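You operate a simulated robot arm through the tools that you are given. There is no shell and no other tool. Be economical: measure what you need, move in short steps, check, and stop when the job is done.

You run a simulated two-armed robot. Do the job below in one go: nothing can be reset, and whatever is moved stays where it is left.

TASK
Pick up the blue ink bottle with one hand, pass it to the other hand and put it on the ends bench top. Set down upright: blue ink bottle.
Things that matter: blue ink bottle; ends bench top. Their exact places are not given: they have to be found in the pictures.

The check looks at the end state, three seconds after you hand in, the way a careful person would. Anything else that was tipped, shoved, dropped, spilled or broken makes it a failure.

THE ROBOT
Two 7-joint arms with two-finger parallel grippers on one trunk, on a base that drives. Base frame: it is fixed to the floor where the robot stands at the start and does not move with it; the origin is under the middle of the robot, x ahead of it, y to its left, z up. Lengths are in m, angles in degrees, forces in N, time in s.
The left shoulder is at the start at [0.11, 0.169, 1.466], the right one opposite. With the tool pointing down near the work surface each hand reaches from about 0.34 to 0.7 m from the robot's upright axis, wherever it stands, measured 20 degrees to its own side. Places, roughly: ends bench top [0.7, 1.7, 0.8]. Payload 1.57 kg a hand.
The tool frame of a hand sits at the grasp point between the pads (the TCP): z along the fingers, y along the line on which they close. The tips reach 0.03 m beyond it. Largest opening 0.08 m; finger width 0.017, thickness 0.012; the body of the gripper, 0.04 by 0.082 m, starts 0.08 m behind the TCP.
Orientation is told as [roll, pitch, yaw] about the base's x, y, z axes, in that order, counted from this pose: with the fingers straight down and closing along the base's y, the tool's x points along the base's -x, its y along +y and its z along -z.

THE INTERFACE
- The arms move only by the tool drive_tool. It takes "left_plan", "right_plan" or both (then of equal length, played together; a hand with none holds still); each is one flat list of numbers, 7 for each row, row after row: the turn, a rotation vector about the base's x, y, z in units of 45 degrees (1.0 is 45 degrees), then the shift along the base's x, y, z in units of 200 mm (1.0 is 200 mm), then the closure, from 0 (fully open) to 1 (shut). In form: [rx, ry, rz, x, y, z, fingers, rx, ry, rz, x, y, z, fingers, ...]. A call has 1 to 8 rows; each row is the pose to reach, as a shift and turn from the pose commanded when the call began. A call with a number of a shift or a turn outside -1 to 1 is refused whole. A row lasts 0.2 s, in which the tool goes at most 0.05 m and 8.6 degrees; a call with a longer step from one row to the next is refused whole, and so is a gripper value outside its range. A pose out of reach is approached as far as the arm can. The call stops where the force on the tool passes 40 N (or 10 N more than at its start, if that is more) or the arm is blocked; 0.2 s more then pass. The fingers move at their own pace (about 0.072 m/s each) and stop on an object; they squeeze with about 23 N. The grip force told is the motor's: it shows also when the fingers shut on nothing. Time passes only in rows, and 0.2 s behind the last, so rows that repeat a pose let the fingers close. It gives the time, the measured TCP pose, the force on the tool (base axes), the opening and the grip force at its end, in the units of the frame above (readings bear some noise), with the torque about the TCP (base axes, N m) and any sound that the robot's microphone picked up.
- Cameras (640 x 400 px; columns grow to the right, rows downward): "scene" is now at [0.1559, -0.033, 1.6557]; the picture's right is [-0.38, -0.93, 0.00], its down [-0.70, 0.29, -0.65] and it looks along [0.60, -0.25, -0.76] (base axes); focal length 273 px, centre (320, 200). "left" rides on the left gripper at [0.072, 0.007, -0.122] in its tool frame; the picture's right is [-0.09, 1.00, 0.00], its down [-0.84, -0.08, -0.54] and it looks along [-0.54, -0.05, 0.84] (tool axes); focal length 238 px, centre (320, 200). "right" rides on the right gripper at [0.072, -0.007, -0.122] in its tool frame; the picture's right is [0.09, 1.00, 0.00], its down [-0.84, 0.08, -0.54] and it looks along [-0.54, 0.05, 0.84] (tool axes); focal length 238 px, centre (320, 200).
- camera(camera): a new picture of that camera. It takes no simulated time.
- slide_trunk(by): slides the trunk up (or, below 0, down) by that many m; the arms and the scene camera ride with it, the base frame stays. It gives what a move gives, with no picture.
- roll_base(legs): drives the robot by 1 to 6 legs, each [ahead, left, turn to the left] in m, m and degrees, along the robot's own axes; the way and the turn of a leg run together, so that a leg with both is an arc; at most 1.5 m and 180 degrees a leg. The arms and the cameras ride along, it lands a little off, and it stops where it bumps. It gives what a move gives.
- turn_head(pan, tilt): turns the head with the scene camera to pan (to the left, within 86 degrees either way) and tilt (down, from -29 to 69), counted from straight ahead of the robot. It gives what a move gives.
- point_at(camera, pixels): for up to 12 pixels [column, row] of the newest picture of that camera ("zoom" is the newest enlarged one), the place [x, y, z] in the base frame of the surface seen there, good to about 0.002 m, but the place of the scene camera against the robot may be out by one fixed shift of up to 0.012 m in any direction. It takes no simulated time.
- zoom(camera, box): a new picture of the part [left, top, right, bottom] of that camera's present view, enlarged. It takes no simulated time.
- sign_off(): hands the job in; it is judged then, once.

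Go step by step. Measure first, check grasps and placings, and put right what went wrong. The budget is 80 turns and 58 pictures, counting those below and the enlarged ones. Unless the task says otherwise, let go and move clear before handing in, and close with one line.

The tools are called after ">>>" by a JSON object that holds its "api" and its "payload". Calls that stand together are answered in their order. drive_tool: Moves the arms, as the interface text tells. Its arguments: {"type":"object","properties":{"left_plan":{"type":"array"},"right_plan":{"type":"array"}},"required":[]} The other tools are called the same way: slide_trunk (by) slides the trunk up or down; roll_base (legs) drives the base; turn_head (pan, tilt) turns the head that bears the scene camera; camera (camera) takes a picture; point_at (camera, pixels) gives the place of the surface under pixels of a picture; zoom (camera, box) takes an enlarged picture of a part of a camera's view; sign_off () hands the job in.

At the start:

```text
time_s: 0.0
left_tcp_pos: [0.6946, 0.1535, 1.0912]
left_tcp_rot: [0.0, 0.0, 0.0]
left_ft_force: [-0.8, 0.1, 0.5]
left_torque: [0.02, -0.01, -0.01]
left_gripper_width: 0.0798
left_grasp_force: 0.0
right_tcp_pos: [0.447, -0.3876, 0.9602]
right_tcp_rot: [0.0, 0.0, 0.0]
right_ft_force: [0.2, -0.9, -0.3]
right_torque: [-0.02, -0.01, 0.04]
right_gripper_width: 0.0799
right_grasp_force: 0.0
trunk travel left (down, up): [-0.78, 0.11]
robot x, y, heading: [-0.0006, -0.0022, -0.0]
head pan, tilt: [-22.1, 49.3]
```

scene: 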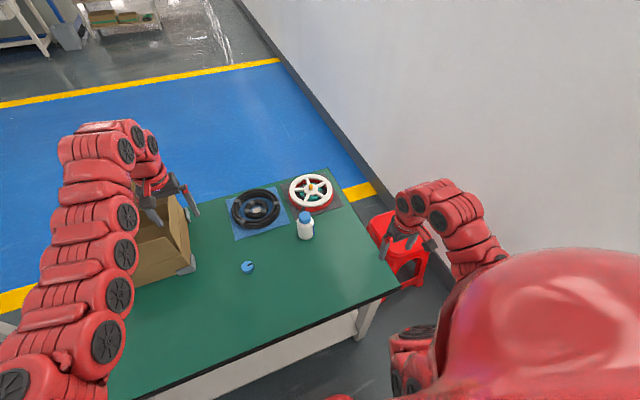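
right: 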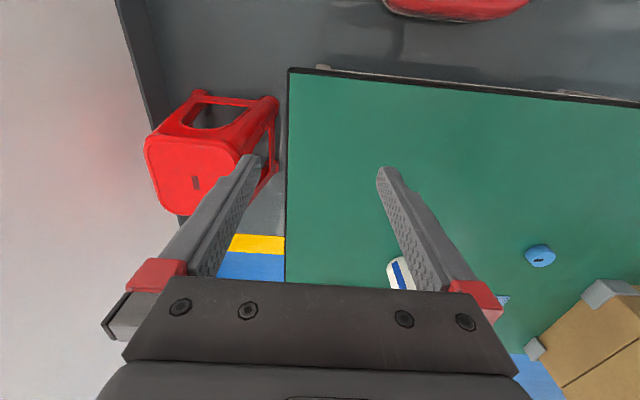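
left: 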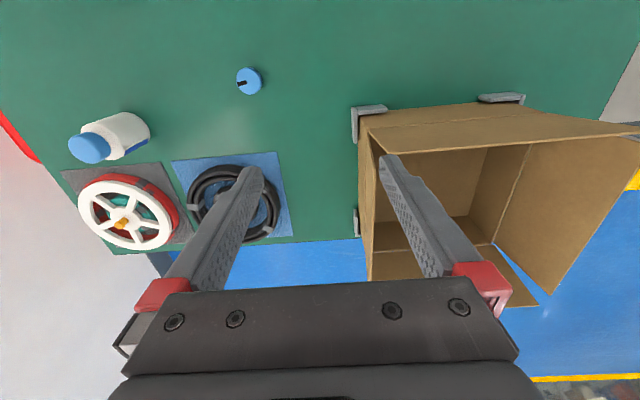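

The scene shows a white bottle with a blue cap near (305,226) and a small blue round thing near (247,267). I'll zoom in to tell which is the ink bottle and measure both.

>>> {"api": "zoom", "payload": {"camera": "scene", "box": [220, 165, 348, 285]}}

>>> {"api": "point_at", "payload": {"camera": "scene", "pixels": [[305, 214], [305, 232], [305, 244], [247, 267], [270, 290], [252, 210], [310, 185], [180, 215], [192, 268]]}}

>>> {"api": "point_at", "payload": {"camera": "left", "pixels": [[88, 150], [125, 132], [250, 78], [300, 100]]}}

```text
3.33 times, centred on (284, 225) of scene
```

zoom: 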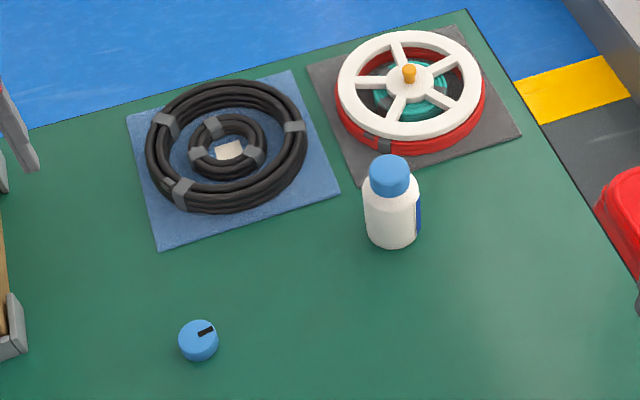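

```text
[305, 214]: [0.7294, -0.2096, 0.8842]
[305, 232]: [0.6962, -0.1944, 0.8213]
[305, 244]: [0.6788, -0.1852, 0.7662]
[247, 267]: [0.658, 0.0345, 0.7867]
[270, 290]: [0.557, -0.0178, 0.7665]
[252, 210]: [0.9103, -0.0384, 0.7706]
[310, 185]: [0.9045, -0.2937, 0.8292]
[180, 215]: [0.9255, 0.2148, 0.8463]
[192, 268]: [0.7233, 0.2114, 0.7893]
```

```text
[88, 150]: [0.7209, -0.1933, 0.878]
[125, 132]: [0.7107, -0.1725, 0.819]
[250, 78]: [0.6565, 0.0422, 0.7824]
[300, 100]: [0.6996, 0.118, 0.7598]
```

The bottle stands at about (0.715,-0.20), from table 0.762 to cap top near 0.885; the small blue knob is something else. Next I'll look left for the ends bench.

>>> {"api": "turn_head", "payload": {"pan": 65, "tilt": 35}}

>>> {"api": "camera", "payload": {"camera": "scene"}}

```text
time_s: 1.6
left_tcp_pos: [0.6947, 0.1536, 1.0918]
left_tcp_rot: [0.0, 0.0, 0.0]
left_ft_force: [-0.4, 0.5, 0.5]
left_torque: [-0.01, 0.01, 0.0]
left_gripper_width: 0.08
left_grasp_force: 0.0
right_tcp_pos: [0.4461, -0.3868, 0.9601]
right_tcp_rot: [0.0, 0.1, 0.0]
right_ft_force: [-0.1, -0.9, -0.3]
right_torque: [0.0, 0.01, -0.01]
right_gripper_width: 0.08
right_grasp_force: 0.1
trunk travel left (down, up): [-0.78, 0.11]
robot x, y, heading: [0.0011, 0.0012, 0.1]
head pan, tilt: [65.0, 35.0]
```

```text
53 pictures are left
```

scene: 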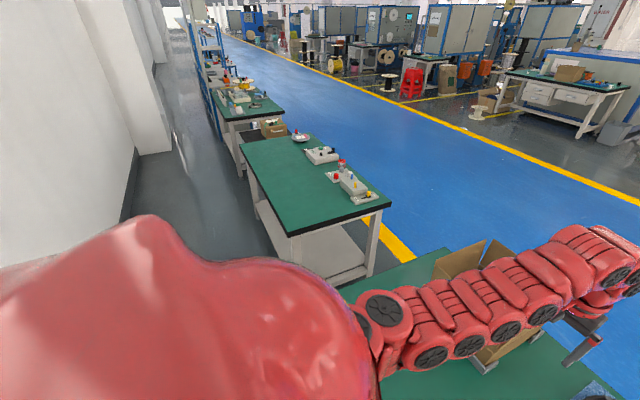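

>>> {"api": "point_at", "payload": {"camera": "scene", "pixels": [[293, 234], [390, 202], [240, 145], [310, 135], [300, 180], [340, 215], [270, 160], [352, 290], [365, 198], [335, 176], [322, 155], [400, 275]]}}

>>> {"api": "zoom", "payload": {"camera": "scene", "box": [230, 110, 410, 240]}}

```text
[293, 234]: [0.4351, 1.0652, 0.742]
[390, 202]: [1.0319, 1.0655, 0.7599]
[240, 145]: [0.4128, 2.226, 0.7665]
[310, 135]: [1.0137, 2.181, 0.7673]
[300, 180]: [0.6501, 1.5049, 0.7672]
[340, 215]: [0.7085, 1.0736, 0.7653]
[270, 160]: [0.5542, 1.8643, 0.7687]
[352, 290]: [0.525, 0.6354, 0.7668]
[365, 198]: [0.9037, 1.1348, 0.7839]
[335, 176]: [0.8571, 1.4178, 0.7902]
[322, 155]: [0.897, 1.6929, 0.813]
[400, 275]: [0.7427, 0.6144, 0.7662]
```

```text
3.08 times, centred on (320, 175) of scene
```

zoom: 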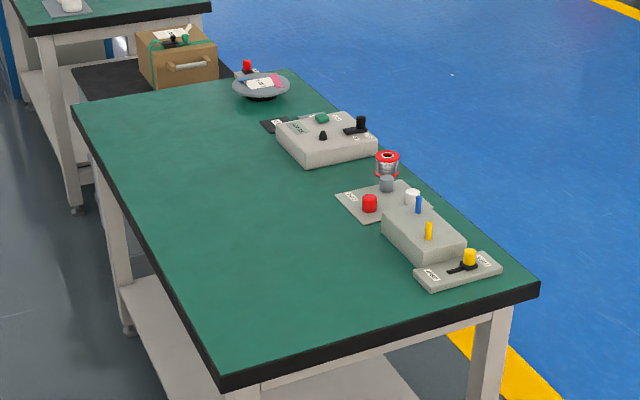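

The ends bench is found: top near z 0.76, x 0.42–1.03, y 1.07–2.2, with its near side (x 0.45–0.75) clear. I'll tilt the right hand 45° forward and bring it up behind the bottle.

>>> {"api": "drive_tool", "payload": {"right_plan": [0, -0.1667, 0, 0.083, 0.158, -0.033, 0, 0, -0.3333, 0, 0.167, 0.317, -0.067, 0, 0, -0.5, 0, 0.25, 0.475, -0.1, 0, 0, -0.6667, 0, 0.333, 0.633, -0.133, 0, 0, -0.8333, 0, 0.417, 0.792, -0.167, 0, 0, -1, 0, 0.5, 0.95, -0.2, 0, 0, -1, 0, 0.5, 0.95, -0.2, 0]}}

>>> {"api": "camera", "payload": {"camera": "right"}}

>>> {"api": "turn_head", "payload": {"pan": -5, "tilt": 45}}

>>> {"api": "camera", "payload": {"camera": "scene"}}

```text
time_s: 3.2
left_tcp_pos: [0.6933, 0.1531, 1.0902]
left_tcp_rot: [-0.1, 0.0, -0.1]
left_ft_force: [-0.2, -0.2, -0.1]
left_torque: [0.02, 0.01, -0.01]
left_gripper_width: 0.0797
left_grasp_force: 0.1
right_tcp_pos: [0.5454, -0.1972, 0.9229]
right_tcp_rot: [0.1, -44.9, -0.1]
right_ft_force: [-0.4, -0.1, -0.7]
right_torque: [0.0, -0.01, 0.02]
right_gripper_width: 0.0798
right_grasp_force: 0.1
trunk travel left (down, up): [-0.78, 0.11]
robot x, y, heading: [-0.002, 0.0007, 0.2]
head pan, tilt: [65.0, 35.0]
```

```text
51 pictures are left
```

right: 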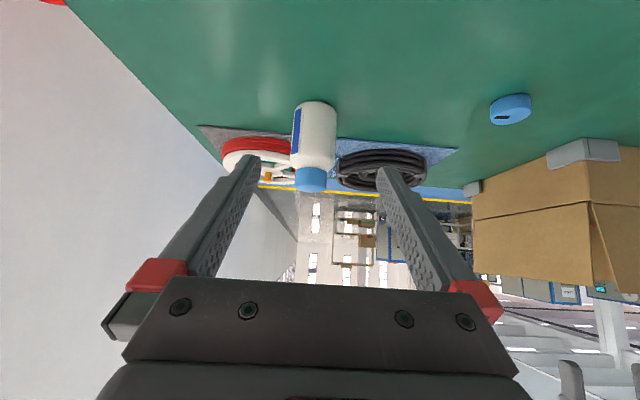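

```text
time_s: 4.6
left_tcp_pos: [0.695, 0.1528, 1.0909]
left_tcp_rot: [0.0, -0.1, 0.0]
left_ft_force: [0.1, 0.8, 0.0]
left_torque: [0.0, -0.02, -0.02]
left_gripper_width: 0.0799
left_grasp_force: 0.1
right_tcp_pos: [0.5451, -0.1964, 0.9218]
right_tcp_rot: [0.0, -45.0, 0.0]
right_ft_force: [-0.4, -0.1, 0.0]
right_torque: [0.03, 0.01, 0.0]
right_gripper_width: 0.0799
right_grasp_force: 0.1
trunk travel left (down, up): [-0.78, 0.11]
robot x, y, heading: [-0.0005, -0.0003, 0.1]
head pan, tilt: [-5.0, 45.0]
```

```text
50 pictures are left
```

scene: 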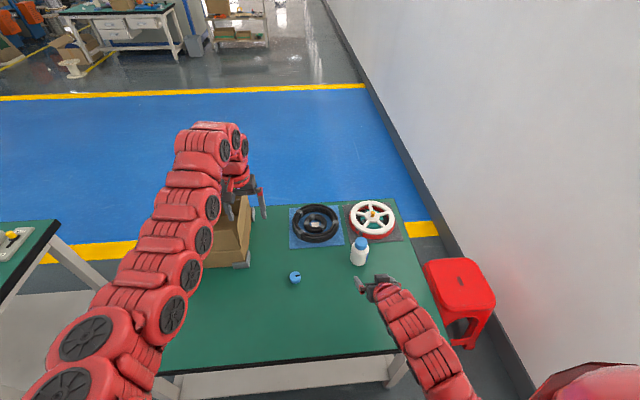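

Right camera shows the bottle inverted (its view is upside down): base near (315,105), cap near (312,180). I'll measure its faces and edges.

>>> {"api": "point_at", "payload": {"camera": "right", "pixels": [[315, 103], [316, 135], [295, 135], [337, 135], [312, 180], [298, 180], [326, 180], [313, 169], [311, 190], [316, 162]]}}

>>> {"api": "zoom", "payload": {"camera": "right", "box": [260, 90, 370, 200]}}

```text
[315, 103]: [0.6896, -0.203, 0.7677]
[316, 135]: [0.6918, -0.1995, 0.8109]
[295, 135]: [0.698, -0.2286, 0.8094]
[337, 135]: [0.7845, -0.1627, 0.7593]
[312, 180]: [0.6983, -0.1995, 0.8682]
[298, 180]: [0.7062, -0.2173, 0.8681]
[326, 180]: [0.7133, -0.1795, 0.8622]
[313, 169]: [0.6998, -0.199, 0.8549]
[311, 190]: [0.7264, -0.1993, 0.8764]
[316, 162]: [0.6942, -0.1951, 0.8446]
```

```text
3.64 times, centred on (315, 145) of right
```

zoom: 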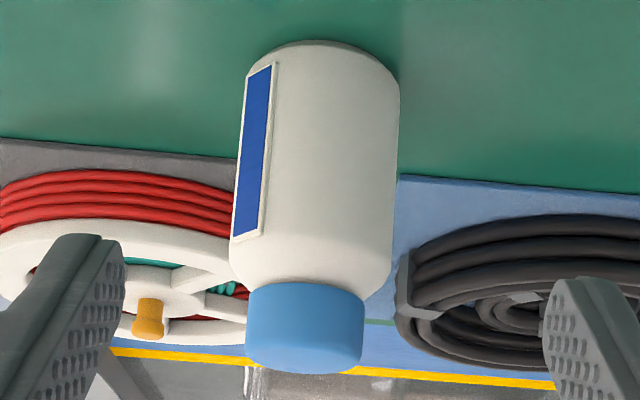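

Body is about 57 mm wide, centred at (0.719,-0.200), and the cap runs from z 0.85 to 0.877. I'll lower behind it, slide forward with the fingers open, and check.

>>> {"api": "drive_tool", "payload": {"right_plan": [0, 0, 0, 0.1, -0.015, -0.2, 0, 0, 0, 0, 0.2, -0.015, -0.4, 0, 0, 0, 0, 0.3, -0.015, -0.586, 0, 0, 0, 0, 0.5, -0.015, -0.586, 0, 0, 0, 0, 0.7, -0.015, -0.586, 0, 0, 0, 0, 0.868, -0.015, -0.586, 0, 0, 0, 0, 0.868, -0.015, -0.586, 0]}}

>>> {"api": "camera", "payload": {"camera": "right"}}

```text
time_s: 6.2
left_tcp_pos: [0.6929, 0.1523, 1.0903]
left_tcp_rot: [0.0, 0.1, 0.1]
left_ft_force: [0.1, 0.0, 0.0]
left_torque: [0.01, 0.03, -0.01]
left_gripper_width: 0.0798
left_grasp_force: 0.1
right_tcp_pos: [0.7218, -0.2017, 0.8037]
right_tcp_rot: [0.1, -45.0, 0.0]
right_ft_force: [0.6, 0.3, 0.4]
right_torque: [0.01, 0.02, 0.0]
right_gripper_width: 0.08
right_grasp_force: 0.0
trunk travel left (down, up): [-0.78, 0.11]
robot x, y, heading: [-0.0012, -0.0014, 0.1]
head pan, tilt: [-5.0, 45.0]
```

```text
48 pictures are left
```

right: 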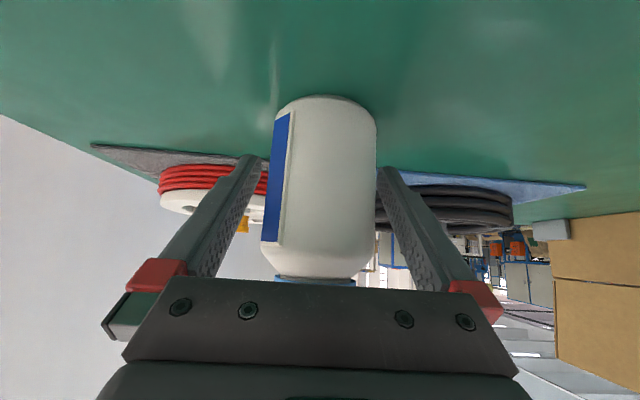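

The bottle sits centred between the fingers with nothing touched. Closing now.

>>> {"api": "drive_tool", "payload": {"right_plan": [0, 0, 0, 0, 0, 0, 0.3, 0, 0, 0, 0, 0, 0, 0.6, 0, 0, 0, 0, 0, 0, 1, 0, 0, 0, 0, 0, 0, 1, 0, 0, 0, 0, 0, 0, 1]}}

```text
time_s: 7.4
left_tcp_pos: [0.6944, 0.1547, 1.0893]
left_tcp_rot: [-0.1, -0.1, 0.1]
left_ft_force: [-0.8, 0.3, 0.0]
left_torque: [0.0, -0.03, -0.02]
left_gripper_width: 0.0798
left_grasp_force: 0.0
right_tcp_pos: [0.7231, -0.202, 0.8035]
right_tcp_rot: [0.0, -44.9, 0.0]
right_ft_force: [2.0, 1.5, 0.3]
right_torque: [0.08, -0.16, 0.01]
right_gripper_width: 0.0603
right_grasp_force: 22.8
trunk travel left (down, up): [-0.78, 0.11]
robot x, y, heading: [-0.0015, 0.0013, 0.0]
head pan, tilt: [-5.0, 45.0]
```

Grip is solid at 60 mm, 22.8 N. Lifting straight up.

>>> {"api": "drive_tool", "payload": {"right_plan": [0, 0, 0, 0, 0, 0.1, 1, 0, 0, 0, 0, 0, 0.3, 1, 0, 0, 0, 0, 0, 0.5, 1, 0, 0, 0, 0, 0, 0.7, 1, 0, 0, 0, 0, 0, 0.9, 1, 0, 0, 0, 0, 0, 1, 1, 0, 0, 0, 0, 0, 1, 1]}}

>>> {"api": "camera", "payload": {"camera": "scene"}}

```text
time_s: 9.0
left_tcp_pos: [0.6937, 0.1537, 1.0904]
left_tcp_rot: [-0.1, 0.0, 0.0]
left_ft_force: [0.1, -0.1, -0.2]
left_torque: [-0.02, 0.02, 0.01]
left_gripper_width: 0.0803
left_grasp_force: 0.0
right_tcp_pos: [0.7208, -0.2014, 1.0028]
right_tcp_rot: [-0.1, -44.9, 0.0]
right_ft_force: [-0.3, 0.5, -2.3]
right_torque: [-0.01, 0.02, 0.0]
right_gripper_width: 0.06
right_grasp_force: 22.4
trunk travel left (down, up): [-0.78, 0.11]
robot x, y, heading: [0.0004, 0.0049, 0.3]
head pan, tilt: [-5.0, 45.0]
```

```text
47 pictures are left
```

scene: 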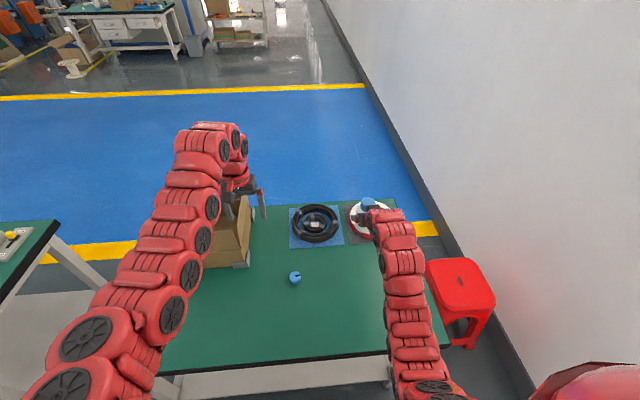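

Lifted cleanly. Bringing the bottle to the middle in front of the robot, and raising the left hand a little.

>>> {"api": "drive_tool", "payload": {"right_plan": [0, 0, 0, -0.14, 0.16, 0, 1, 0, 0, 0, -0.28, 0.32, 0, 1, 0, 0, 0, -0.42, 0.48, 0, 1, 0, 0, 0, -0.56, 0.64, 0, 1, 0, 0, 0, -0.7, 0.8, 0, 1, 0, 0, 0, -0.85, 0.95, 0, 1, 0, 0, 0, -0.85, 0.95, 0, 1], "left_plan": [0, 0, 0, 0, 0, 0.1, 0, 0, 0, 0, 0, 0, 0.2, 0, 0, 0, 0, 0, 0, 0.3, 0, 0, 0, 0, 0, 0, 0.4, 0, 0, 0, 0, 0, 0, 0.45, 0, 0, 0, 0, 0, 0, 0.45, 0, 0, 0, 0, 0, 0, 0.45, 0]}}

>>> {"api": "camera", "payload": {"camera": "left"}}

>>> {"api": "camera", "payload": {"camera": "scene"}}

```text
time_s: 10.6
left_tcp_pos: [0.6949, 0.1525, 1.1814]
left_tcp_rot: [0.0, 0.0, 0.0]
left_ft_force: [-0.6, 0.1, 0.0]
left_torque: [0.0, -0.02, 0.01]
left_gripper_width: 0.0801
left_grasp_force: 0.0
right_tcp_pos: [0.5515, -0.0117, 1.0026]
right_tcp_rot: [0.1, -45.1, -0.1]
right_ft_force: [-1.6, -0.6, -2.1]
right_torque: [0.0, -0.03, 0.0]
right_gripper_width: 0.0599
right_grasp_force: 23.1
trunk travel left (down, up): [-0.78, 0.11]
robot x, y, heading: [0.0002, -0.0005, 0.2]
head pan, tilt: [-5.0, 45.0]
```

```text
46 pictures are left
```

left: 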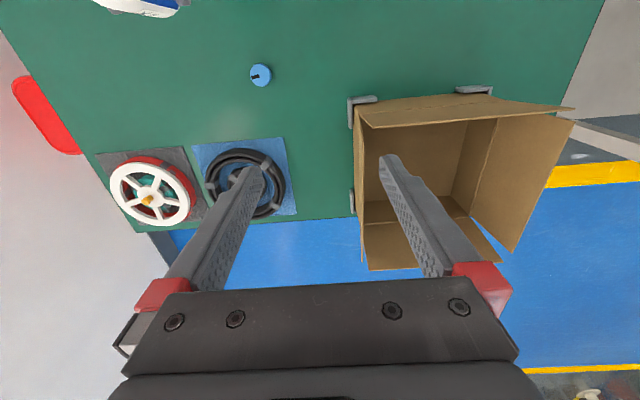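

```text
45 pictures are left
```

scene: 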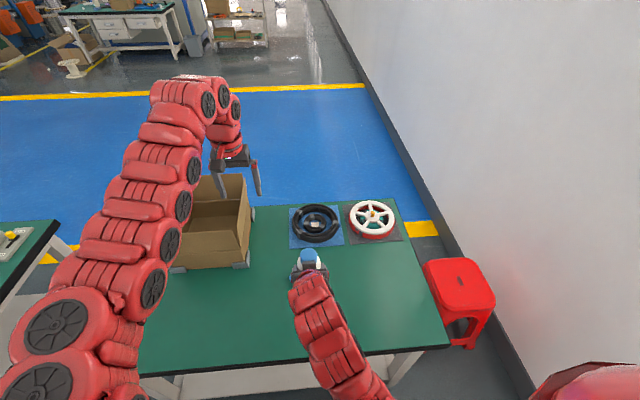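

The cap should now be at about (0.549,-0.011,1.063). I'll bring the left hand above it, staying high, then measure with the left camera.

>>> {"api": "drive_tool", "payload": {"left_plan": [0, 0, 0, -0.12, -0.14, 0, 0, 0, 0, 0, -0.24, -0.28, 0, 0, 0, 0, 0, -0.36, -0.42, 0, 0, 0, 0, 0, -0.48, -0.56, 0, 0, 0, 0, 0, -0.6, -0.7, 0, 0, 0, 0, 0, -0.73, -0.82, 0, 0, 0, 0, 0, -0.73, -0.82, 0, 0]}}

>>> {"api": "camera", "payload": {"camera": "left"}}

>>> {"api": "camera", "payload": {"camera": "scene"}}

```text
time_s: 12.2
left_tcp_pos: [0.6226, 0.071, 1.1792]
left_tcp_rot: [0.1, 0.0, 0.0]
left_ft_force: [0.0, 0.3, 0.4]
left_torque: [-0.01, 0.02, -0.02]
left_gripper_width: 0.0799
left_grasp_force: 0.1
left hand out of reach, approached as far as the arm can: row 4, 5, 6, 7
right_tcp_pos: [0.5501, -0.0126, 1.0029]
right_tcp_rot: [0.0, -44.9, -0.1]
right_ft_force: [0.2, 0.2, -1.8]
right_torque: [0.01, 0.01, -0.02]
right_gripper_width: 0.0599
right_grasp_force: 23.0
trunk travel left (down, up): [-0.78, 0.11]
robot x, y, heading: [-0.0021, 0.0015, -0.2]
head pan, tilt: [-5.0, 45.0]
```

```text
44 pictures are left
```

left: 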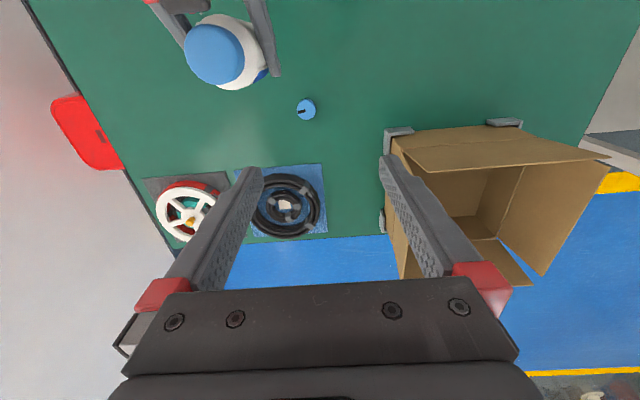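

```text
43 pictures are left
```

scene: 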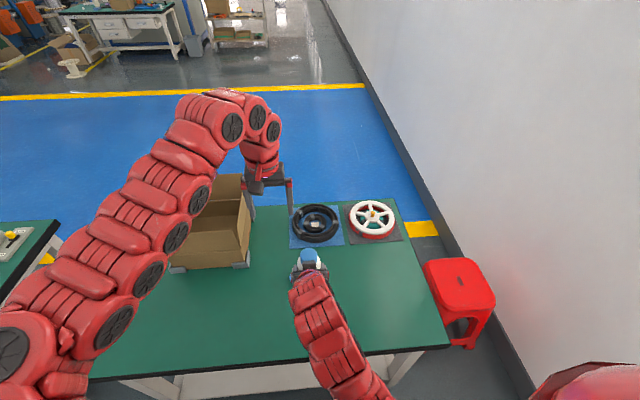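

The left arm cannot fold in that close, so I'll bring the bottle to it: right hand to about (0.64,0.07,0.94), well below the left finger tips.

>>> {"api": "drive_tool", "payload": {"right_plan": [0, 0, 0, 0.0, 0.0, -0.2, 1, 0, 0, 0, 0.15, 0.14, -0.3, 1, 0, 0, 0, 0.3, 0.28, -0.3, 1, 0, 0, 0, 0.45, 0.41, -0.3, 1, 0, 0, 0, 0.45, 0.41, -0.3, 1]}}

>>> {"api": "camera", "payload": {"camera": "left"}}

```text
time_s: 13.4
left_tcp_pos: [0.6223, 0.0697, 1.179]
left_tcp_rot: [0.1, 0.0, 0.0]
left_ft_force: [0.4, 0.2, -0.2]
left_torque: [0.02, 0.0, 0.01]
left_gripper_width: 0.0801
left_grasp_force: 0.0
right_tcp_pos: [0.6432, 0.07, 0.9456]
right_tcp_rot: [0.1, -44.9, 0.0]
right_ft_force: [-0.4, -0.6, -2.1]
right_torque: [0.04, -0.01, 0.01]
right_gripper_width: 0.0601
right_grasp_force: 22.6
trunk travel left (down, up): [-0.78, 0.11]
robot x, y, heading: [0.0009, -0.0013, 0.1]
head pan, tilt: [-5.0, 45.0]
```

```text
42 pictures are left
```

left: 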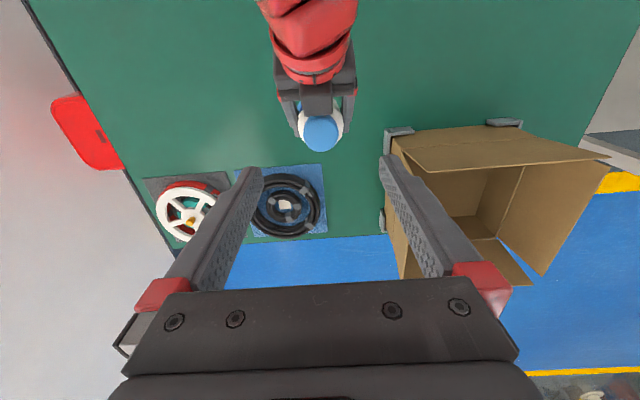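

>>> {"api": "point_at", "payload": {"camera": "left", "pixels": [[322, 130], [305, 130], [340, 130], [322, 117], [322, 148], [322, 140], [318, 98]]}}

>>> {"api": "zoom", "payload": {"camera": "left", "box": [260, 60, 380, 160]}}

```text
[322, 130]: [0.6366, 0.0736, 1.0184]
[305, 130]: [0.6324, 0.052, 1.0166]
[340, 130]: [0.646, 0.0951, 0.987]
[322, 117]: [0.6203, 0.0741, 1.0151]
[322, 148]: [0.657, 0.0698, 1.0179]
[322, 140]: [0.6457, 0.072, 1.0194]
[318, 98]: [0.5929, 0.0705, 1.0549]
```

```text
4.00 times, centred on (320, 110) of left
```

zoom: 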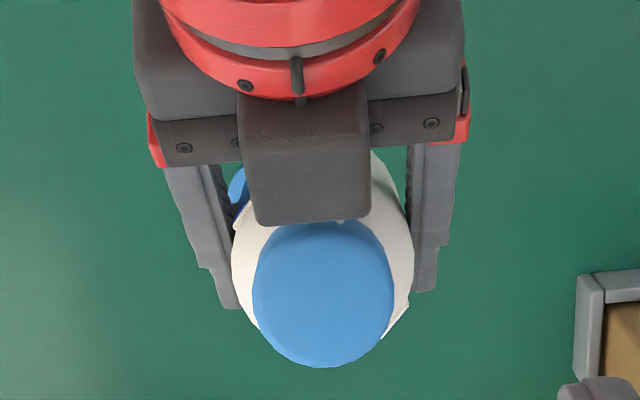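

Cap top centre is about (0.638,0.072,1.018), and a block on the right gripper sticks up close to it. I'll measure that block before descending.

>>> {"api": "point_at", "payload": {"camera": "zoom", "pixels": [[310, 90], [310, 105], [310, 150], [310, 180], [310, 200], [310, 215], [250, 190], [365, 190], [310, 222], [310, 60]]}}

```text
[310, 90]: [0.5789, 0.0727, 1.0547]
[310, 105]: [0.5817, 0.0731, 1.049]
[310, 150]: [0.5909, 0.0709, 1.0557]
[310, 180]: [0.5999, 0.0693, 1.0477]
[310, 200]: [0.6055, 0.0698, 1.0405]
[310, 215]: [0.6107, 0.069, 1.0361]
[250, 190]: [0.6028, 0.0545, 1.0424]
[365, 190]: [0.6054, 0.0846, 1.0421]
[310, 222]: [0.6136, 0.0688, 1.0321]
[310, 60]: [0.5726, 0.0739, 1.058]
```

The block tops out near 1.056 and its front is at x 0.615, so left fingers centred at x 0.641 will clear it. First a small +x nudge at height, to learn which pose the left arm counts from.

>>> {"api": "drive_tool", "payload": {"left_plan": [0, 0, 0, 0.1, 0, 0, 0, 0, 0, 0, 0.1, 0, 0, 0]}}

```text
time_s: 14.0
left_tcp_pos: [0.642, 0.0732, 1.1815]
left_tcp_rot: [0.1, -0.1, 0.0]
left_ft_force: [-0.3, -0.7, -0.9]
left_torque: [-0.02, -0.04, 0.0]
left_gripper_width: 0.0798
left_grasp_force: 0.1
right_tcp_pos: [0.6423, 0.0696, 0.9468]
right_tcp_rot: [0.0, -45.0, -0.1]
right_ft_force: [0.7, -0.1, -1.9]
right_torque: [0.03, 0.01, 0.02]
right_gripper_width: 0.0603
right_grasp_force: 22.9
trunk travel left (down, up): [-0.78, 0.11]
robot x, y, heading: [-0.0025, -0.0032, 0.1]
head pan, tilt: [-5.0, 45.0]
```

It counts from the real pose; the left hand is now right above the cap. I'll descend until the tips are just above it and check.

>>> {"api": "drive_tool", "payload": {"left_plan": [0, 0, 0, 0, 0, -0.2, 0, 0, 0, 0, 0, 0, -0.4, 0, 0, 0, 0, 0, 0, -0.58, 0, 0, 0, 0, 0, 0, -0.58, 0]}}

>>> {"api": "camera", "payload": {"camera": "left"}}

>>> {"api": "zoom", "payload": {"camera": "scene", "box": [200, 130, 400, 300]}}

```text
time_s: 15.0
left_tcp_pos: [0.6429, 0.0751, 1.0688]
left_tcp_rot: [0.0, -0.1, 0.0]
left_ft_force: [0.0, 0.7, -0.3]
left_torque: [-0.01, -0.02, -0.03]
left_gripper_width: 0.0803
left_grasp_force: 0.0
right_tcp_pos: [0.6436, 0.0698, 0.9453]
right_tcp_rot: [0.1, -45.0, 0.0]
right_ft_force: [-0.5, -1.3, -1.8]
right_torque: [-0.01, 0.01, -0.01]
right_gripper_width: 0.0601
right_grasp_force: 22.5
trunk travel left (down, up): [-0.78, 0.11]
robot x, y, heading: [0.0053, 0.0005, 0.1]
head pan, tilt: [-5.0, 45.0]
```

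```text
40 pictures are left
```

left: 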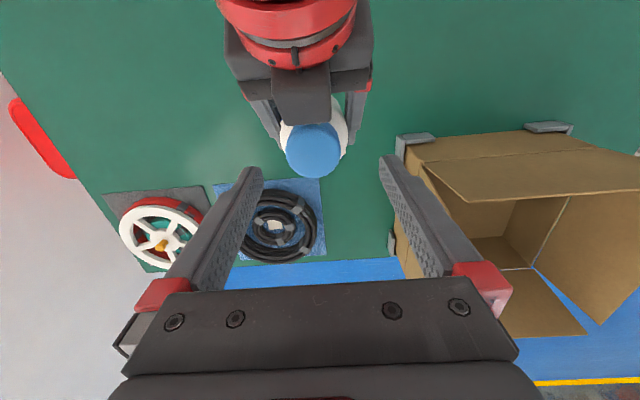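

```text
2.35 times, centred on (300, 215) of scene
```

zoom: 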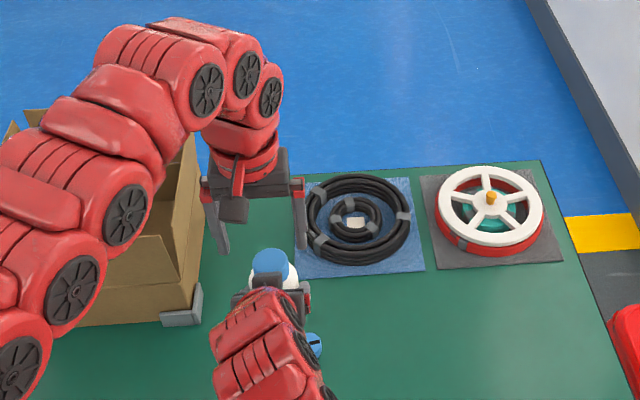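

Tips straddle the cap; I'll measure the cap's centre again from here.

>>> {"api": "point_at", "payload": {"camera": "left", "pixels": [[313, 150], [290, 150], [337, 150], [313, 130], [313, 168], [313, 174], [255, 172], [387, 158]]}}

```text
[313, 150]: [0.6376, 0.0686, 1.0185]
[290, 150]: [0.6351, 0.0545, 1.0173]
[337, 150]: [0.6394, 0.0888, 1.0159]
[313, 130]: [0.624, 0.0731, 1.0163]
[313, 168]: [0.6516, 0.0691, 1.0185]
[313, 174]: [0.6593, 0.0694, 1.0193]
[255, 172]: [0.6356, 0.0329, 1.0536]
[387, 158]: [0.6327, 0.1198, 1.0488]
```

Cap centre is (0.640,0.071), about 3 mm to the right of the left TCP. I'll correct that, go down to TCP z 1.022 and close the left hand.

>>> {"api": "drive_tool", "payload": {"left_plan": [0, 0, 0, -0.005, -0.015, -0.12, 0, 0, 0, 0, -0.005, -0.015, -0.23, 0, 0, 0, 0, -0.005, -0.015, -0.23, 0, 0, 0, 0, -0.005, -0.015, -0.23, 0.4, 0, 0, 0, -0.005, -0.015, -0.23, 0.8, 0, 0, 0, -0.005, -0.015, -0.23, 1, 0, 0, 0, -0.005, -0.015, -0.23, 1]}}

>>> {"api": "camera", "payload": {"camera": "left"}}

>>> {"api": "zoom", "payload": {"camera": "scene", "box": [240, 180, 360, 280]}}

```text
time_s: 16.6
left_tcp_pos: [0.6429, 0.0709, 1.0208]
left_tcp_rot: [0.0, -0.1, -0.1]
left_ft_force: [0.7, -12.2, -0.1]
left_torque: [-0.41, -0.13, 0.01]
left_gripper_width: 0.042
left_grasp_force: 22.8
right_tcp_pos: [0.6422, 0.0709, 0.9446]
right_tcp_rot: [0.2, -44.9, 0.1]
right_ft_force: [-0.6, 11.9, -1.5]
right_torque: [-0.5, 0.03, -0.02]
right_gripper_width: 0.0603
right_grasp_force: 22.9
trunk travel left (down, up): [-0.78, 0.11]
robot x, y, heading: [0.0021, 0.0003, -0.0]
head pan, tilt: [-5.0, 45.0]
```

```text
38 pictures are left
```

left: 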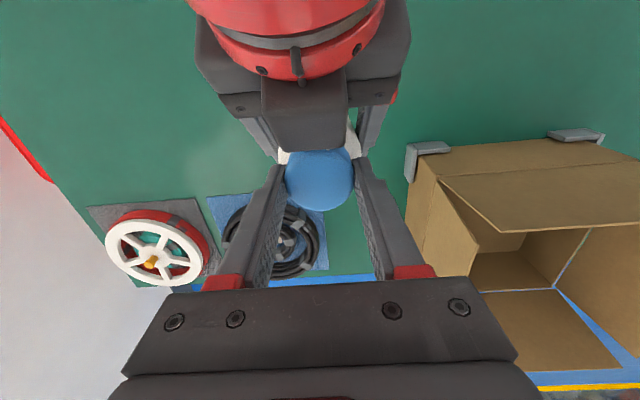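

```text
4.00 times, centred on (300, 230) of scene
```

zoom: 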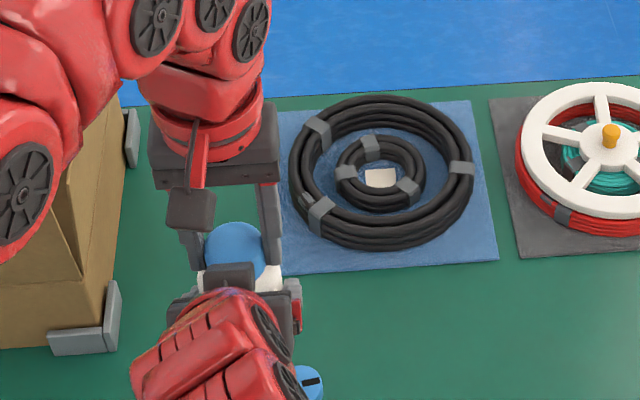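

The left hand holds the cap (42 mm, 22.8 N), but the two hands strain 12 N against each other along y. I'll ease the left hand 2 mm toward −y and re-read.

>>> {"api": "drive_tool", "payload": {"left_plan": [0, 0, 0, 0, -0.01, 0, 1, 0, 0, 0, 0, -0.01, 0, 1]}}

```text
time_s: 17.2
left_tcp_pos: [0.6427, 0.0702, 1.022]
left_tcp_rot: [-0.1, -0.1, 0.0]
left_ft_force: [2.1, -11.2, 0.2]
left_torque: [-0.51, -0.16, 0.1]
left_gripper_width: 0.0425
left_grasp_force: 23.6
right_tcp_pos: [0.6433, 0.0706, 0.9453]
right_tcp_rot: [0.0, -44.9, -0.1]
right_ft_force: [-2.4, 10.6, -2.6]
right_torque: [-0.36, -0.1, -0.08]
right_gripper_width: 0.06
right_grasp_force: 23.0
trunk travel left (down, up): [-0.78, 0.11]
robot x, y, heading: [0.0015, 0.002, 0.1]
head pan, tilt: [-5.0, 45.0]
```

Force went down a bit in that direction; a further 5 mm.

>>> {"api": "drive_tool", "payload": {"left_plan": [0, 0, 0, 0, -0.025, 0, 1, 0, 0, 0, 0, -0.025, 0, 1]}}

```text
time_s: 17.8
left_tcp_pos: [0.6436, 0.0688, 1.0215]
left_tcp_rot: [0.3, 0.0, 0.3]
left_ft_force: [5.5, 7.0, -0.6]
left_torque: [0.02, -0.19, 0.07]
left_gripper_width: 0.0424
left_grasp_force: 23.2
right_tcp_pos: [0.6437, 0.0697, 0.9446]
right_tcp_rot: [-0.2, -45.1, -0.1]
right_ft_force: [-5.0, -6.8, 0.1]
right_torque: [0.48, -0.2, -0.02]
right_gripper_width: 0.0598
right_grasp_force: 22.4
trunk travel left (down, up): [-0.78, 0.11]
robot x, y, heading: [0.0003, 0.0011, 0.1]
head pan, tilt: [-5.0, 45.0]
```

Strain is small now (about 7 N). Next I open the right hand while the left holds.

>>> {"api": "drive_tool", "payload": {"left_plan": [0, 0, 0, 0, 0.008, 0, 1, 0, 0, 0, 0, 0.008, 0, 1, 0, 0, 0, 0, 0.008, 0, 1, 0, 0, 0, 0, 0.008, 0, 1], "right_plan": [0, 0, 0, 0, 0, 0, 1, 0, 0, 0, 0, 0, 0, 0.5, 0, 0, 0, 0, 0, 0, 0, 0, 0, 0, 0, 0, 0, 0]}}

>>> {"api": "camera", "payload": {"camera": "right"}}

```text
time_s: 18.8
left_tcp_pos: [0.6417, 0.0672, 1.0211]
left_tcp_rot: [0.0, 0.1, 0.0]
left_ft_force: [-0.1, 1.3, -0.1]
left_torque: [0.01, 0.0, 0.0]
left_gripper_width: 0.0424
left_grasp_force: 23.1
right_tcp_pos: [0.6431, 0.0703, 0.9448]
right_tcp_rot: [0.0, -44.9, 0.1]
right_ft_force: [-0.3, 0.1, 0.6]
right_torque: [-0.01, -0.02, 0.01]
right_gripper_width: 0.0797
right_grasp_force: 0.0
trunk travel left (down, up): [-0.78, 0.11]
robot x, y, heading: [0.0007, -0.0033, 0.1]
head pan, tilt: [-5.0, 45.0]
```

```text
36 pictures are left
```

right: 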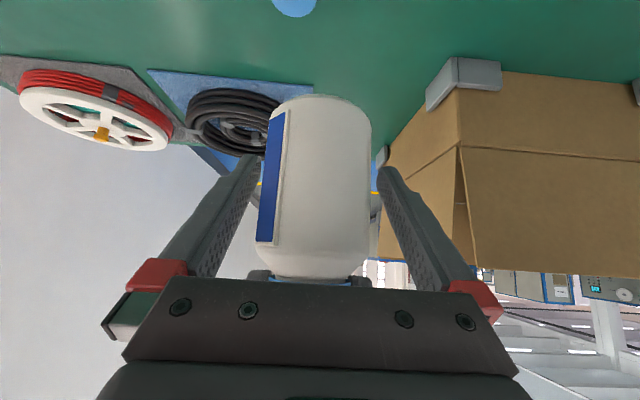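

The right fingers are open and the left still holds the cap. I'll retract the right hand straight back and then to the right.

>>> {"api": "drive_tool", "payload": {"right_plan": [0, 0, 0, -0.15, 0, 0, 0, 0, 0, 0, -0.35, 0, 0, 0, 0, 0, 0, -0.55, 0, 0, 0, 0, 0, 0, -0.65, -0.2, 0, 0, 0, 0, 0, -0.65, -0.42, 0, 0, 0, 0, 0, -0.65, -0.65, 0, 0, 0, 0, 0, -0.65, -0.9, 0, 0]}}

>>> {"api": "camera", "payload": {"camera": "scene"}}

>>> {"api": "camera", "payload": {"camera": "right"}}

```text
time_s: 20.4
left_tcp_pos: [0.6427, 0.0691, 1.0218]
left_tcp_rot: [0.0, 0.0, 0.0]
left_ft_force: [0.6, 0.5, 0.3]
left_torque: [0.0, 0.01, 0.03]
left_gripper_width: 0.0418
left_grasp_force: 23.2
right_tcp_pos: [0.5114, -0.0907, 0.9426]
right_tcp_rot: [0.6, -45.2, -0.4]
right_ft_force: [0.0, 0.5, 0.3]
right_torque: [0.0, 0.0, -0.02]
right_gripper_width: 0.08
right_grasp_force: 0.0
right hand out of reach, approached as far as the arm can: row 7
trunk travel left (down, up): [-0.78, 0.11]
robot x, y, heading: [0.0011, 0.0008, 0.2]
head pan, tilt: [-5.0, 45.0]
```

```text
35 pictures are left
```

scene: 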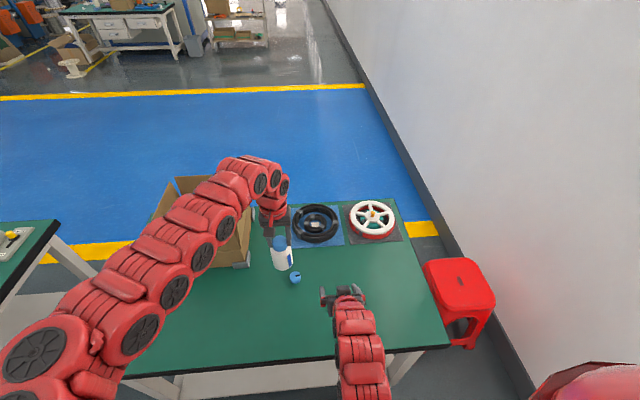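

```text
34 pictures are left
```

right: 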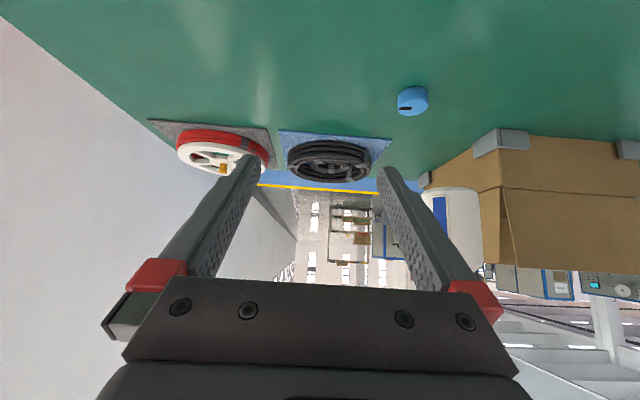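

I need to be sure the bottle hangs in the left hand, as the left force shows little weight. Zooming on it.

>>> {"api": "zoom", "payload": {"camera": "scene", "box": [230, 180, 330, 290]}}

>>> {"api": "point_at", "payload": {"camera": "scene", "pixels": [[280, 243], [281, 255], [283, 267], [272, 215]]}}

>>> {"api": "camera", "payload": {"camera": "left"}}

```text
3.64 times, centred on (280, 235) of scene
```

zoom: 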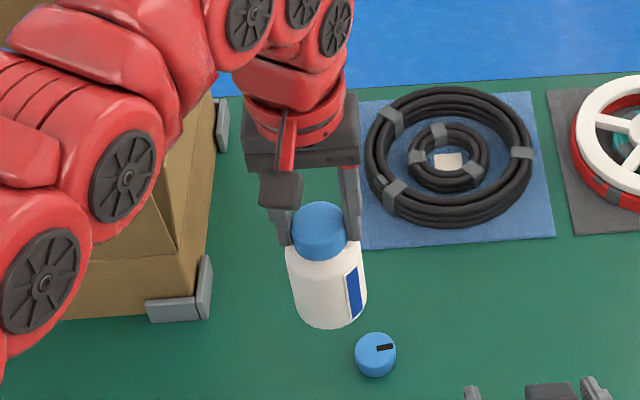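

```text
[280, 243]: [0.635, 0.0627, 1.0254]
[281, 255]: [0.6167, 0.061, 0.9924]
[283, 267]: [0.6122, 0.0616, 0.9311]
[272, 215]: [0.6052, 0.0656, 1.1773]
```

```text
32 pictures are left
```

left: 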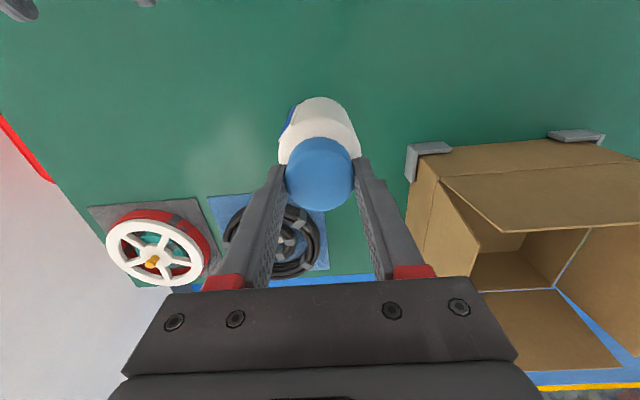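

The bottle hangs upright in the left hand. Before driving I'll measure the box height and the clear floor behind, while raising both hands.

>>> {"api": "point_at", "payload": {"camera": "scene", "pixels": [[178, 185], [205, 180], [153, 222], [235, 250], [210, 265], [5, 240], [20, 233], [200, 380], [183, 178], [246, 200], [140, 372]]}}

>>> {"api": "drive_tool", "payload": {"left_plan": [0, 0, 0, 0, 0, 0.2, 1, 0, 0, 0, 0, 0, 0.4, 1, 0, 0, 0, 0, 0, 0.6, 1, 0, 0, 0, 0, 0, 0.75, 1, 0, 0, 0, 0, 0, 0.75, 1, 0, 0, 0, 0, 0, 0.75, 1], "right_plan": [0, 0.1667, 0, 0, -0.15, 0.15, 0, 0, 0.333, 0, 0, -0.3, 0.3, 0, 0, 0.5, 0, 0, -0.45, 0.45, 0, 0, 0.667, 0, 0, -0.6, 0.6, 0, 0, 0.833, 0, 0, -0.75, 0.75, 0, 0, 1, 0, 0, -0.9, 0.85, 0]}}

```text
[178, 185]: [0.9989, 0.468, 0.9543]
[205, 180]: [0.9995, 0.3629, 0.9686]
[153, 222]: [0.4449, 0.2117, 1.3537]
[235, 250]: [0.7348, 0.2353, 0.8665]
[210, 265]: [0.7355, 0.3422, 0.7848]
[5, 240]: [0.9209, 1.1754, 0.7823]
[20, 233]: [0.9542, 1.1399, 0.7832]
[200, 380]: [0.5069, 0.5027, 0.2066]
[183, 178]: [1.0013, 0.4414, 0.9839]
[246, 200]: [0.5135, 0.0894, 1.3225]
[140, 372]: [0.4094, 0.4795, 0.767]
```

```text
time_s: 21.8
left_tcp_pos: [0.6433, 0.0661, 1.1703]
left_tcp_rot: [0.0, 0.0, 0.0]
left_ft_force: [-0.2, 0.1, -2.4]
left_torque: [0.02, -0.01, -0.02]
left_gripper_width: 0.042
left_grasp_force: 22.5
right_tcp_pos: [0.443, -0.2423, 1.0313]
right_tcp_rot: [-2.9, -4.2, 0.1]
right_ft_force: [0.7, -0.8, 0.1]
right_torque: [0.0, -0.03, 0.0]
right_gripper_width: 0.08
right_grasp_force: 0.0
right hand out of reach, approached as far as the arm can: row 1, 2, 3, 5, 6
trunk travel left (down, up): [-0.78, 0.11]
robot x, y, heading: [-0.0022, -0.0004, -0.0]
head pan, tilt: [-5.0, 45.0]
```

The left hand now carries the 2.4 N weight, and the box (x ≥ 0.73, top 0.98) is clear of the bottle's path. Before sidestepping 1.4 m left I'll check the floor there.

>>> {"api": "turn_head", "payload": {"pan": 80, "tilt": 45}}

>>> {"api": "camera", "payload": {"camera": "scene"}}

```text
time_s: 23.4
left_tcp_pos: [0.6436, 0.0662, 1.1683]
left_tcp_rot: [0.0, 0.0, -0.1]
left_ft_force: [-0.7, 0.8, -3.1]
left_torque: [0.01, 0.02, 0.01]
left_gripper_width: 0.042
left_grasp_force: 22.8
right_tcp_pos: [0.4426, -0.2417, 1.0304]
right_tcp_rot: [-3.2, -4.4, 0.0]
right_ft_force: [0.4, -0.3, -0.4]
right_torque: [0.03, 0.0, -0.04]
right_gripper_width: 0.08
right_grasp_force: 0.1
trunk travel left (down, up): [-0.78, 0.11]
robot x, y, heading: [0.002, 0.0004, 0.2]
head pan, tilt: [80.0, 45.0]
```

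```text
31 pictures are left
```

scene: 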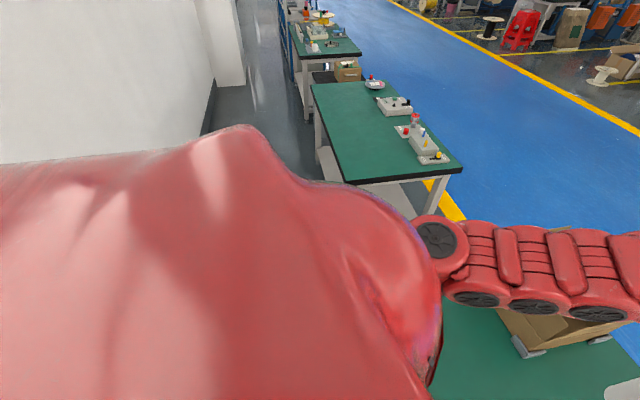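

>>> {"api": "point_at", "payload": {"camera": "scene", "pixels": [[205, 130], [218, 86], [244, 84], [205, 100], [280, 130], [310, 85], [345, 180], [300, 100], [120, 120]]}}

```text
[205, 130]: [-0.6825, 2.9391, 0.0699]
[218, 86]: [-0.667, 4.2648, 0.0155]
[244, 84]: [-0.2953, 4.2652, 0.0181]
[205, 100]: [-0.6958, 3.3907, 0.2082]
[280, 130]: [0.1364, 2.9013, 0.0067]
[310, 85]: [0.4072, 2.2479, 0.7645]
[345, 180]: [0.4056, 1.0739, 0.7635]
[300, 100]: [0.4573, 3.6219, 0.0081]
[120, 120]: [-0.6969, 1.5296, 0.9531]
```

The aisle is clear: wall at x −0.69, bench edges in line at x 0.41. Sidestepping 1.4 m to the left.

>>> {"api": "roll_base", "payload": {"legs": [[0, 0.7, 0], [0, 0.7, 0]]}}

>>> {"api": "turn_head", "payload": {"pan": 10, "tilt": 50}}

>>> {"api": "camera", "payload": {"camera": "scene"}}

>>> {"api": "camera", "payload": {"camera": "left"}}

```text
time_s: 30.6
left_tcp_pos: [0.6352, 1.4457, 1.1708]
left_tcp_rot: [0.0, 0.0, 0.0]
left_ft_force: [-0.4, 0.3, -2.3]
left_torque: [-0.01, -0.03, -0.02]
left_gripper_width: 0.042
left_grasp_force: 22.7
right_tcp_pos: [0.4351, 1.1377, 1.0314]
right_tcp_rot: [-3.0, -4.4, 0.1]
right_ft_force: [-0.9, 0.1, 0.3]
right_torque: [0.01, -0.01, -0.01]
right_gripper_width: 0.08
right_grasp_force: 0.0
trunk travel left (down, up): [-0.78, 0.11]
robot x, y, heading: [-0.0096, 1.3767, -0.0]
head pan, tilt: [80.0, 45.0]
```

```text
time_s: 32.0
left_tcp_pos: [0.6358, 1.4467, 1.1695]
left_tcp_rot: [0.0, 0.0, 0.1]
left_ft_force: [0.3, -1.0, -2.6]
left_torque: [-0.01, 0.01, -0.03]
left_gripper_width: 0.0423
left_grasp_force: 22.9
right_tcp_pos: [0.4363, 1.1379, 1.0307]
right_tcp_rot: [-3.0, -4.3, 0.0]
right_ft_force: [-0.4, 0.3, 0.2]
right_torque: [0.03, -0.02, -0.02]
right_gripper_width: 0.0798
right_grasp_force: 0.0
trunk travel left (down, up): [-0.78, 0.11]
robot x, y, heading: [-0.0057, 1.3808, 0.0]
head pan, tilt: [10.0, 50.0]
```

```text
30 pictures are left
```

scene: 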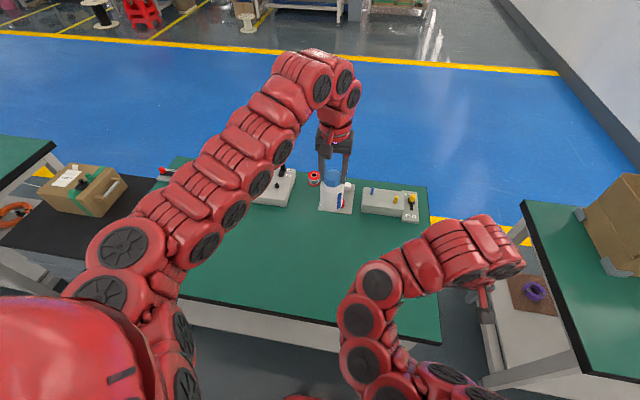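

```text
29 pictures are left
```

left: 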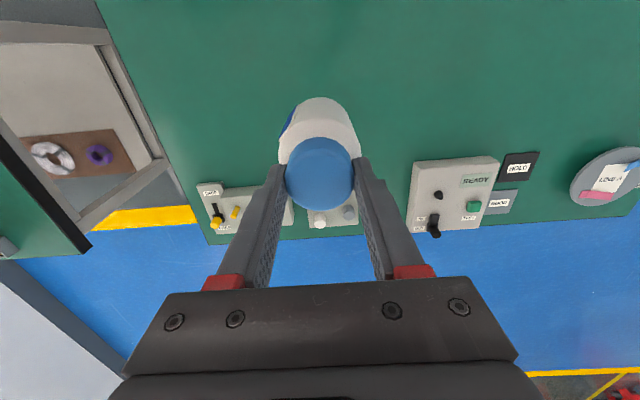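

The bench lies below the bottle. I'll measure the bench surface and the nearest fixtures.

>>> {"api": "point_at", "payload": {"camera": "left", "pixels": [[250, 130], [400, 130], [320, 60], [250, 190], [416, 168], [312, 222], [348, 212], [205, 188], [375, 140]]}}

```text
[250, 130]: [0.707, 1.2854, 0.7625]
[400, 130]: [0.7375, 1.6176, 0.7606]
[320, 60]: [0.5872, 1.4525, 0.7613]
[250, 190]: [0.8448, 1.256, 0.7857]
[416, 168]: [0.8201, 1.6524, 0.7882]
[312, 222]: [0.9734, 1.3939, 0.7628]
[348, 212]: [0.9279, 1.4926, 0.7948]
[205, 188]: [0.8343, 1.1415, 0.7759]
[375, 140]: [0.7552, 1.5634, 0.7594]
```

Bench z is 0.761 and the nearest fixtures are at x ≥ 0.82. I'll descend toward (0.60,1.50), where the TCP should end near z 0.881.

>>> {"api": "drive_tool", "payload": {"left_plan": [0, 0, 0, -0.06, 0.08, -0.17, 1, 0, 0, 0, -0.12, 0.16, -0.34, 1, 0, 0, 0, -0.175, 0.25, -0.51, 1, 0, 0, 0, -0.175, 0.25, -0.7, 1, 0, 0, 0, -0.175, 0.25, -0.87, 1, 0, 0, 0, -0.175, 0.25, -1, 1, 0, 0, 0, -0.175, 0.25, -1, 1]}}

```text
time_s: 33.6
left_tcp_pos: [0.6006, 1.4964, 0.9675]
left_tcp_rot: [0.0, 0.1, 0.0]
left_ft_force: [0.8, 0.0, -1.7]
left_torque: [0.03, 0.03, 0.0]
left_gripper_width: 0.042
left_grasp_force: 23.2
left hand out of reach, approached as far as the arm can: row 2, 3, 4, 5
right_tcp_pos: [0.4364, 1.1373, 1.0307]
right_tcp_rot: [-2.9, -4.4, 0.0]
right_ft_force: [-0.2, 0.3, 0.2]
right_torque: [0.03, -0.01, 0.0]
right_gripper_width: 0.0801
right_grasp_force: 0.1
trunk travel left (down, up): [-0.78, 0.11]
robot x, y, heading: [-0.0071, 1.3789, 0.1]
head pan, tilt: [10.0, 50.0]
```

On target at z 0.968. Down to about 0.888, a few mm above contact.

>>> {"api": "drive_tool", "payload": {"left_plan": [0, 0, 0, 0, 0, -0.15, 1, 0, 0, 0, 0, 0, -0.28, 1, 0, 0, 0, 0, 0, -0.36, 1, 0, 0, 0, 0, 0, -0.4, 1, 0, 0, 0, 0, 0, -0.4, 1]}}

>>> {"api": "zoom", "payload": {"camera": "scene", "box": [250, 150, 390, 270]}}

```text
time_s: 34.8
left_tcp_pos: [0.6015, 1.4981, 0.8893]
left_tcp_rot: [0.0, 0.0, -0.1]
left_ft_force: [-0.7, 0.5, -1.6]
left_torque: [0.0, -0.01, 0.02]
left_gripper_width: 0.042
left_grasp_force: 22.9
right_tcp_pos: [0.4355, 1.1389, 1.0299]
right_tcp_rot: [-3.0, -4.4, 0.1]
right_ft_force: [-0.9, 0.1, -1.3]
right_torque: [0.02, 0.0, -0.02]
right_gripper_width: 0.0798
right_grasp_force: 0.1
trunk travel left (down, up): [-0.78, 0.11]
robot x, y, heading: [-0.004, 1.377, -0.1]
head pan, tilt: [10.0, 50.0]
```

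```text
3.33 times, centred on (320, 210) of scene
```

zoom: 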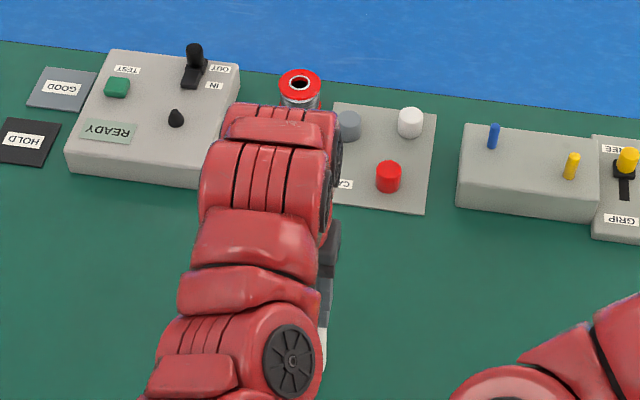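

Still free, with the clear green top below. Lowering in 2 mm steps and watching for contact.

>>> {"api": "drive_tool", "payload": {"left_plan": [0, 0, 0, 0, 0, -0.01, 1, 0, 0, 0, 0, 0, -0.02, 1, 0, 0, 0, 0, 0, -0.03, 1, 0, 0, 0, 0, 0, -0.035, 1, 0, 0, 0, 0, 0, -0.035, 1]}}

```text
time_s: 36.0
left_tcp_pos: [0.6, 1.497, 0.8827]
left_tcp_rot: [0.1, -0.1, -0.1]
left_ft_force: [0.8, 0.4, -2.1]
left_torque: [0.0, 0.0, 0.0]
left_gripper_width: 0.0422
left_grasp_force: 22.8
right_tcp_pos: [0.4362, 1.1389, 1.0313]
right_tcp_rot: [-3.0, -4.4, 0.0]
right_ft_force: [0.3, -0.3, 0.2]
right_torque: [0.03, -0.02, 0.02]
right_gripper_width: 0.08
right_grasp_force: 0.0
trunk travel left (down, up): [-0.78, 0.11]
robot x, y, heading: [-0.0056, 1.3791, 0.1]
head pan, tilt: [10.0, 50.0]
```

No contact yet; a few more 1 mm steps.

>>> {"api": "drive_tool", "payload": {"left_plan": [0, 0, 0, 0, 0, -0.005, 1, 0, 0, 0, 0, 0, -0.01, 1, 0, 0, 0, 0, 0, -0.01, 1]}}

```text
time_s: 36.8
left_tcp_pos: [0.6026, 1.4959, 0.8804]
left_tcp_rot: [0.0, 0.0, -0.1]
left_ft_force: [-1.1, -0.6, 1.8]
left_torque: [-0.02, 0.22, 0.0]
left_gripper_width: 0.0421
left_grasp_force: 23.0
right_tcp_pos: [0.435, 1.1386, 1.0305]
right_tcp_rot: [-3.1, -4.4, 0.0]
right_ft_force: [-0.3, -0.1, 0.3]
right_torque: [-0.02, -0.01, 0.01]
right_gripper_width: 0.0798
right_grasp_force: 0.1
trunk travel left (down, up): [-0.78, 0.11]
robot x, y, heading: [-0.0104, 1.384, -0.0]
head pan, tilt: [10.0, 50.0]
```

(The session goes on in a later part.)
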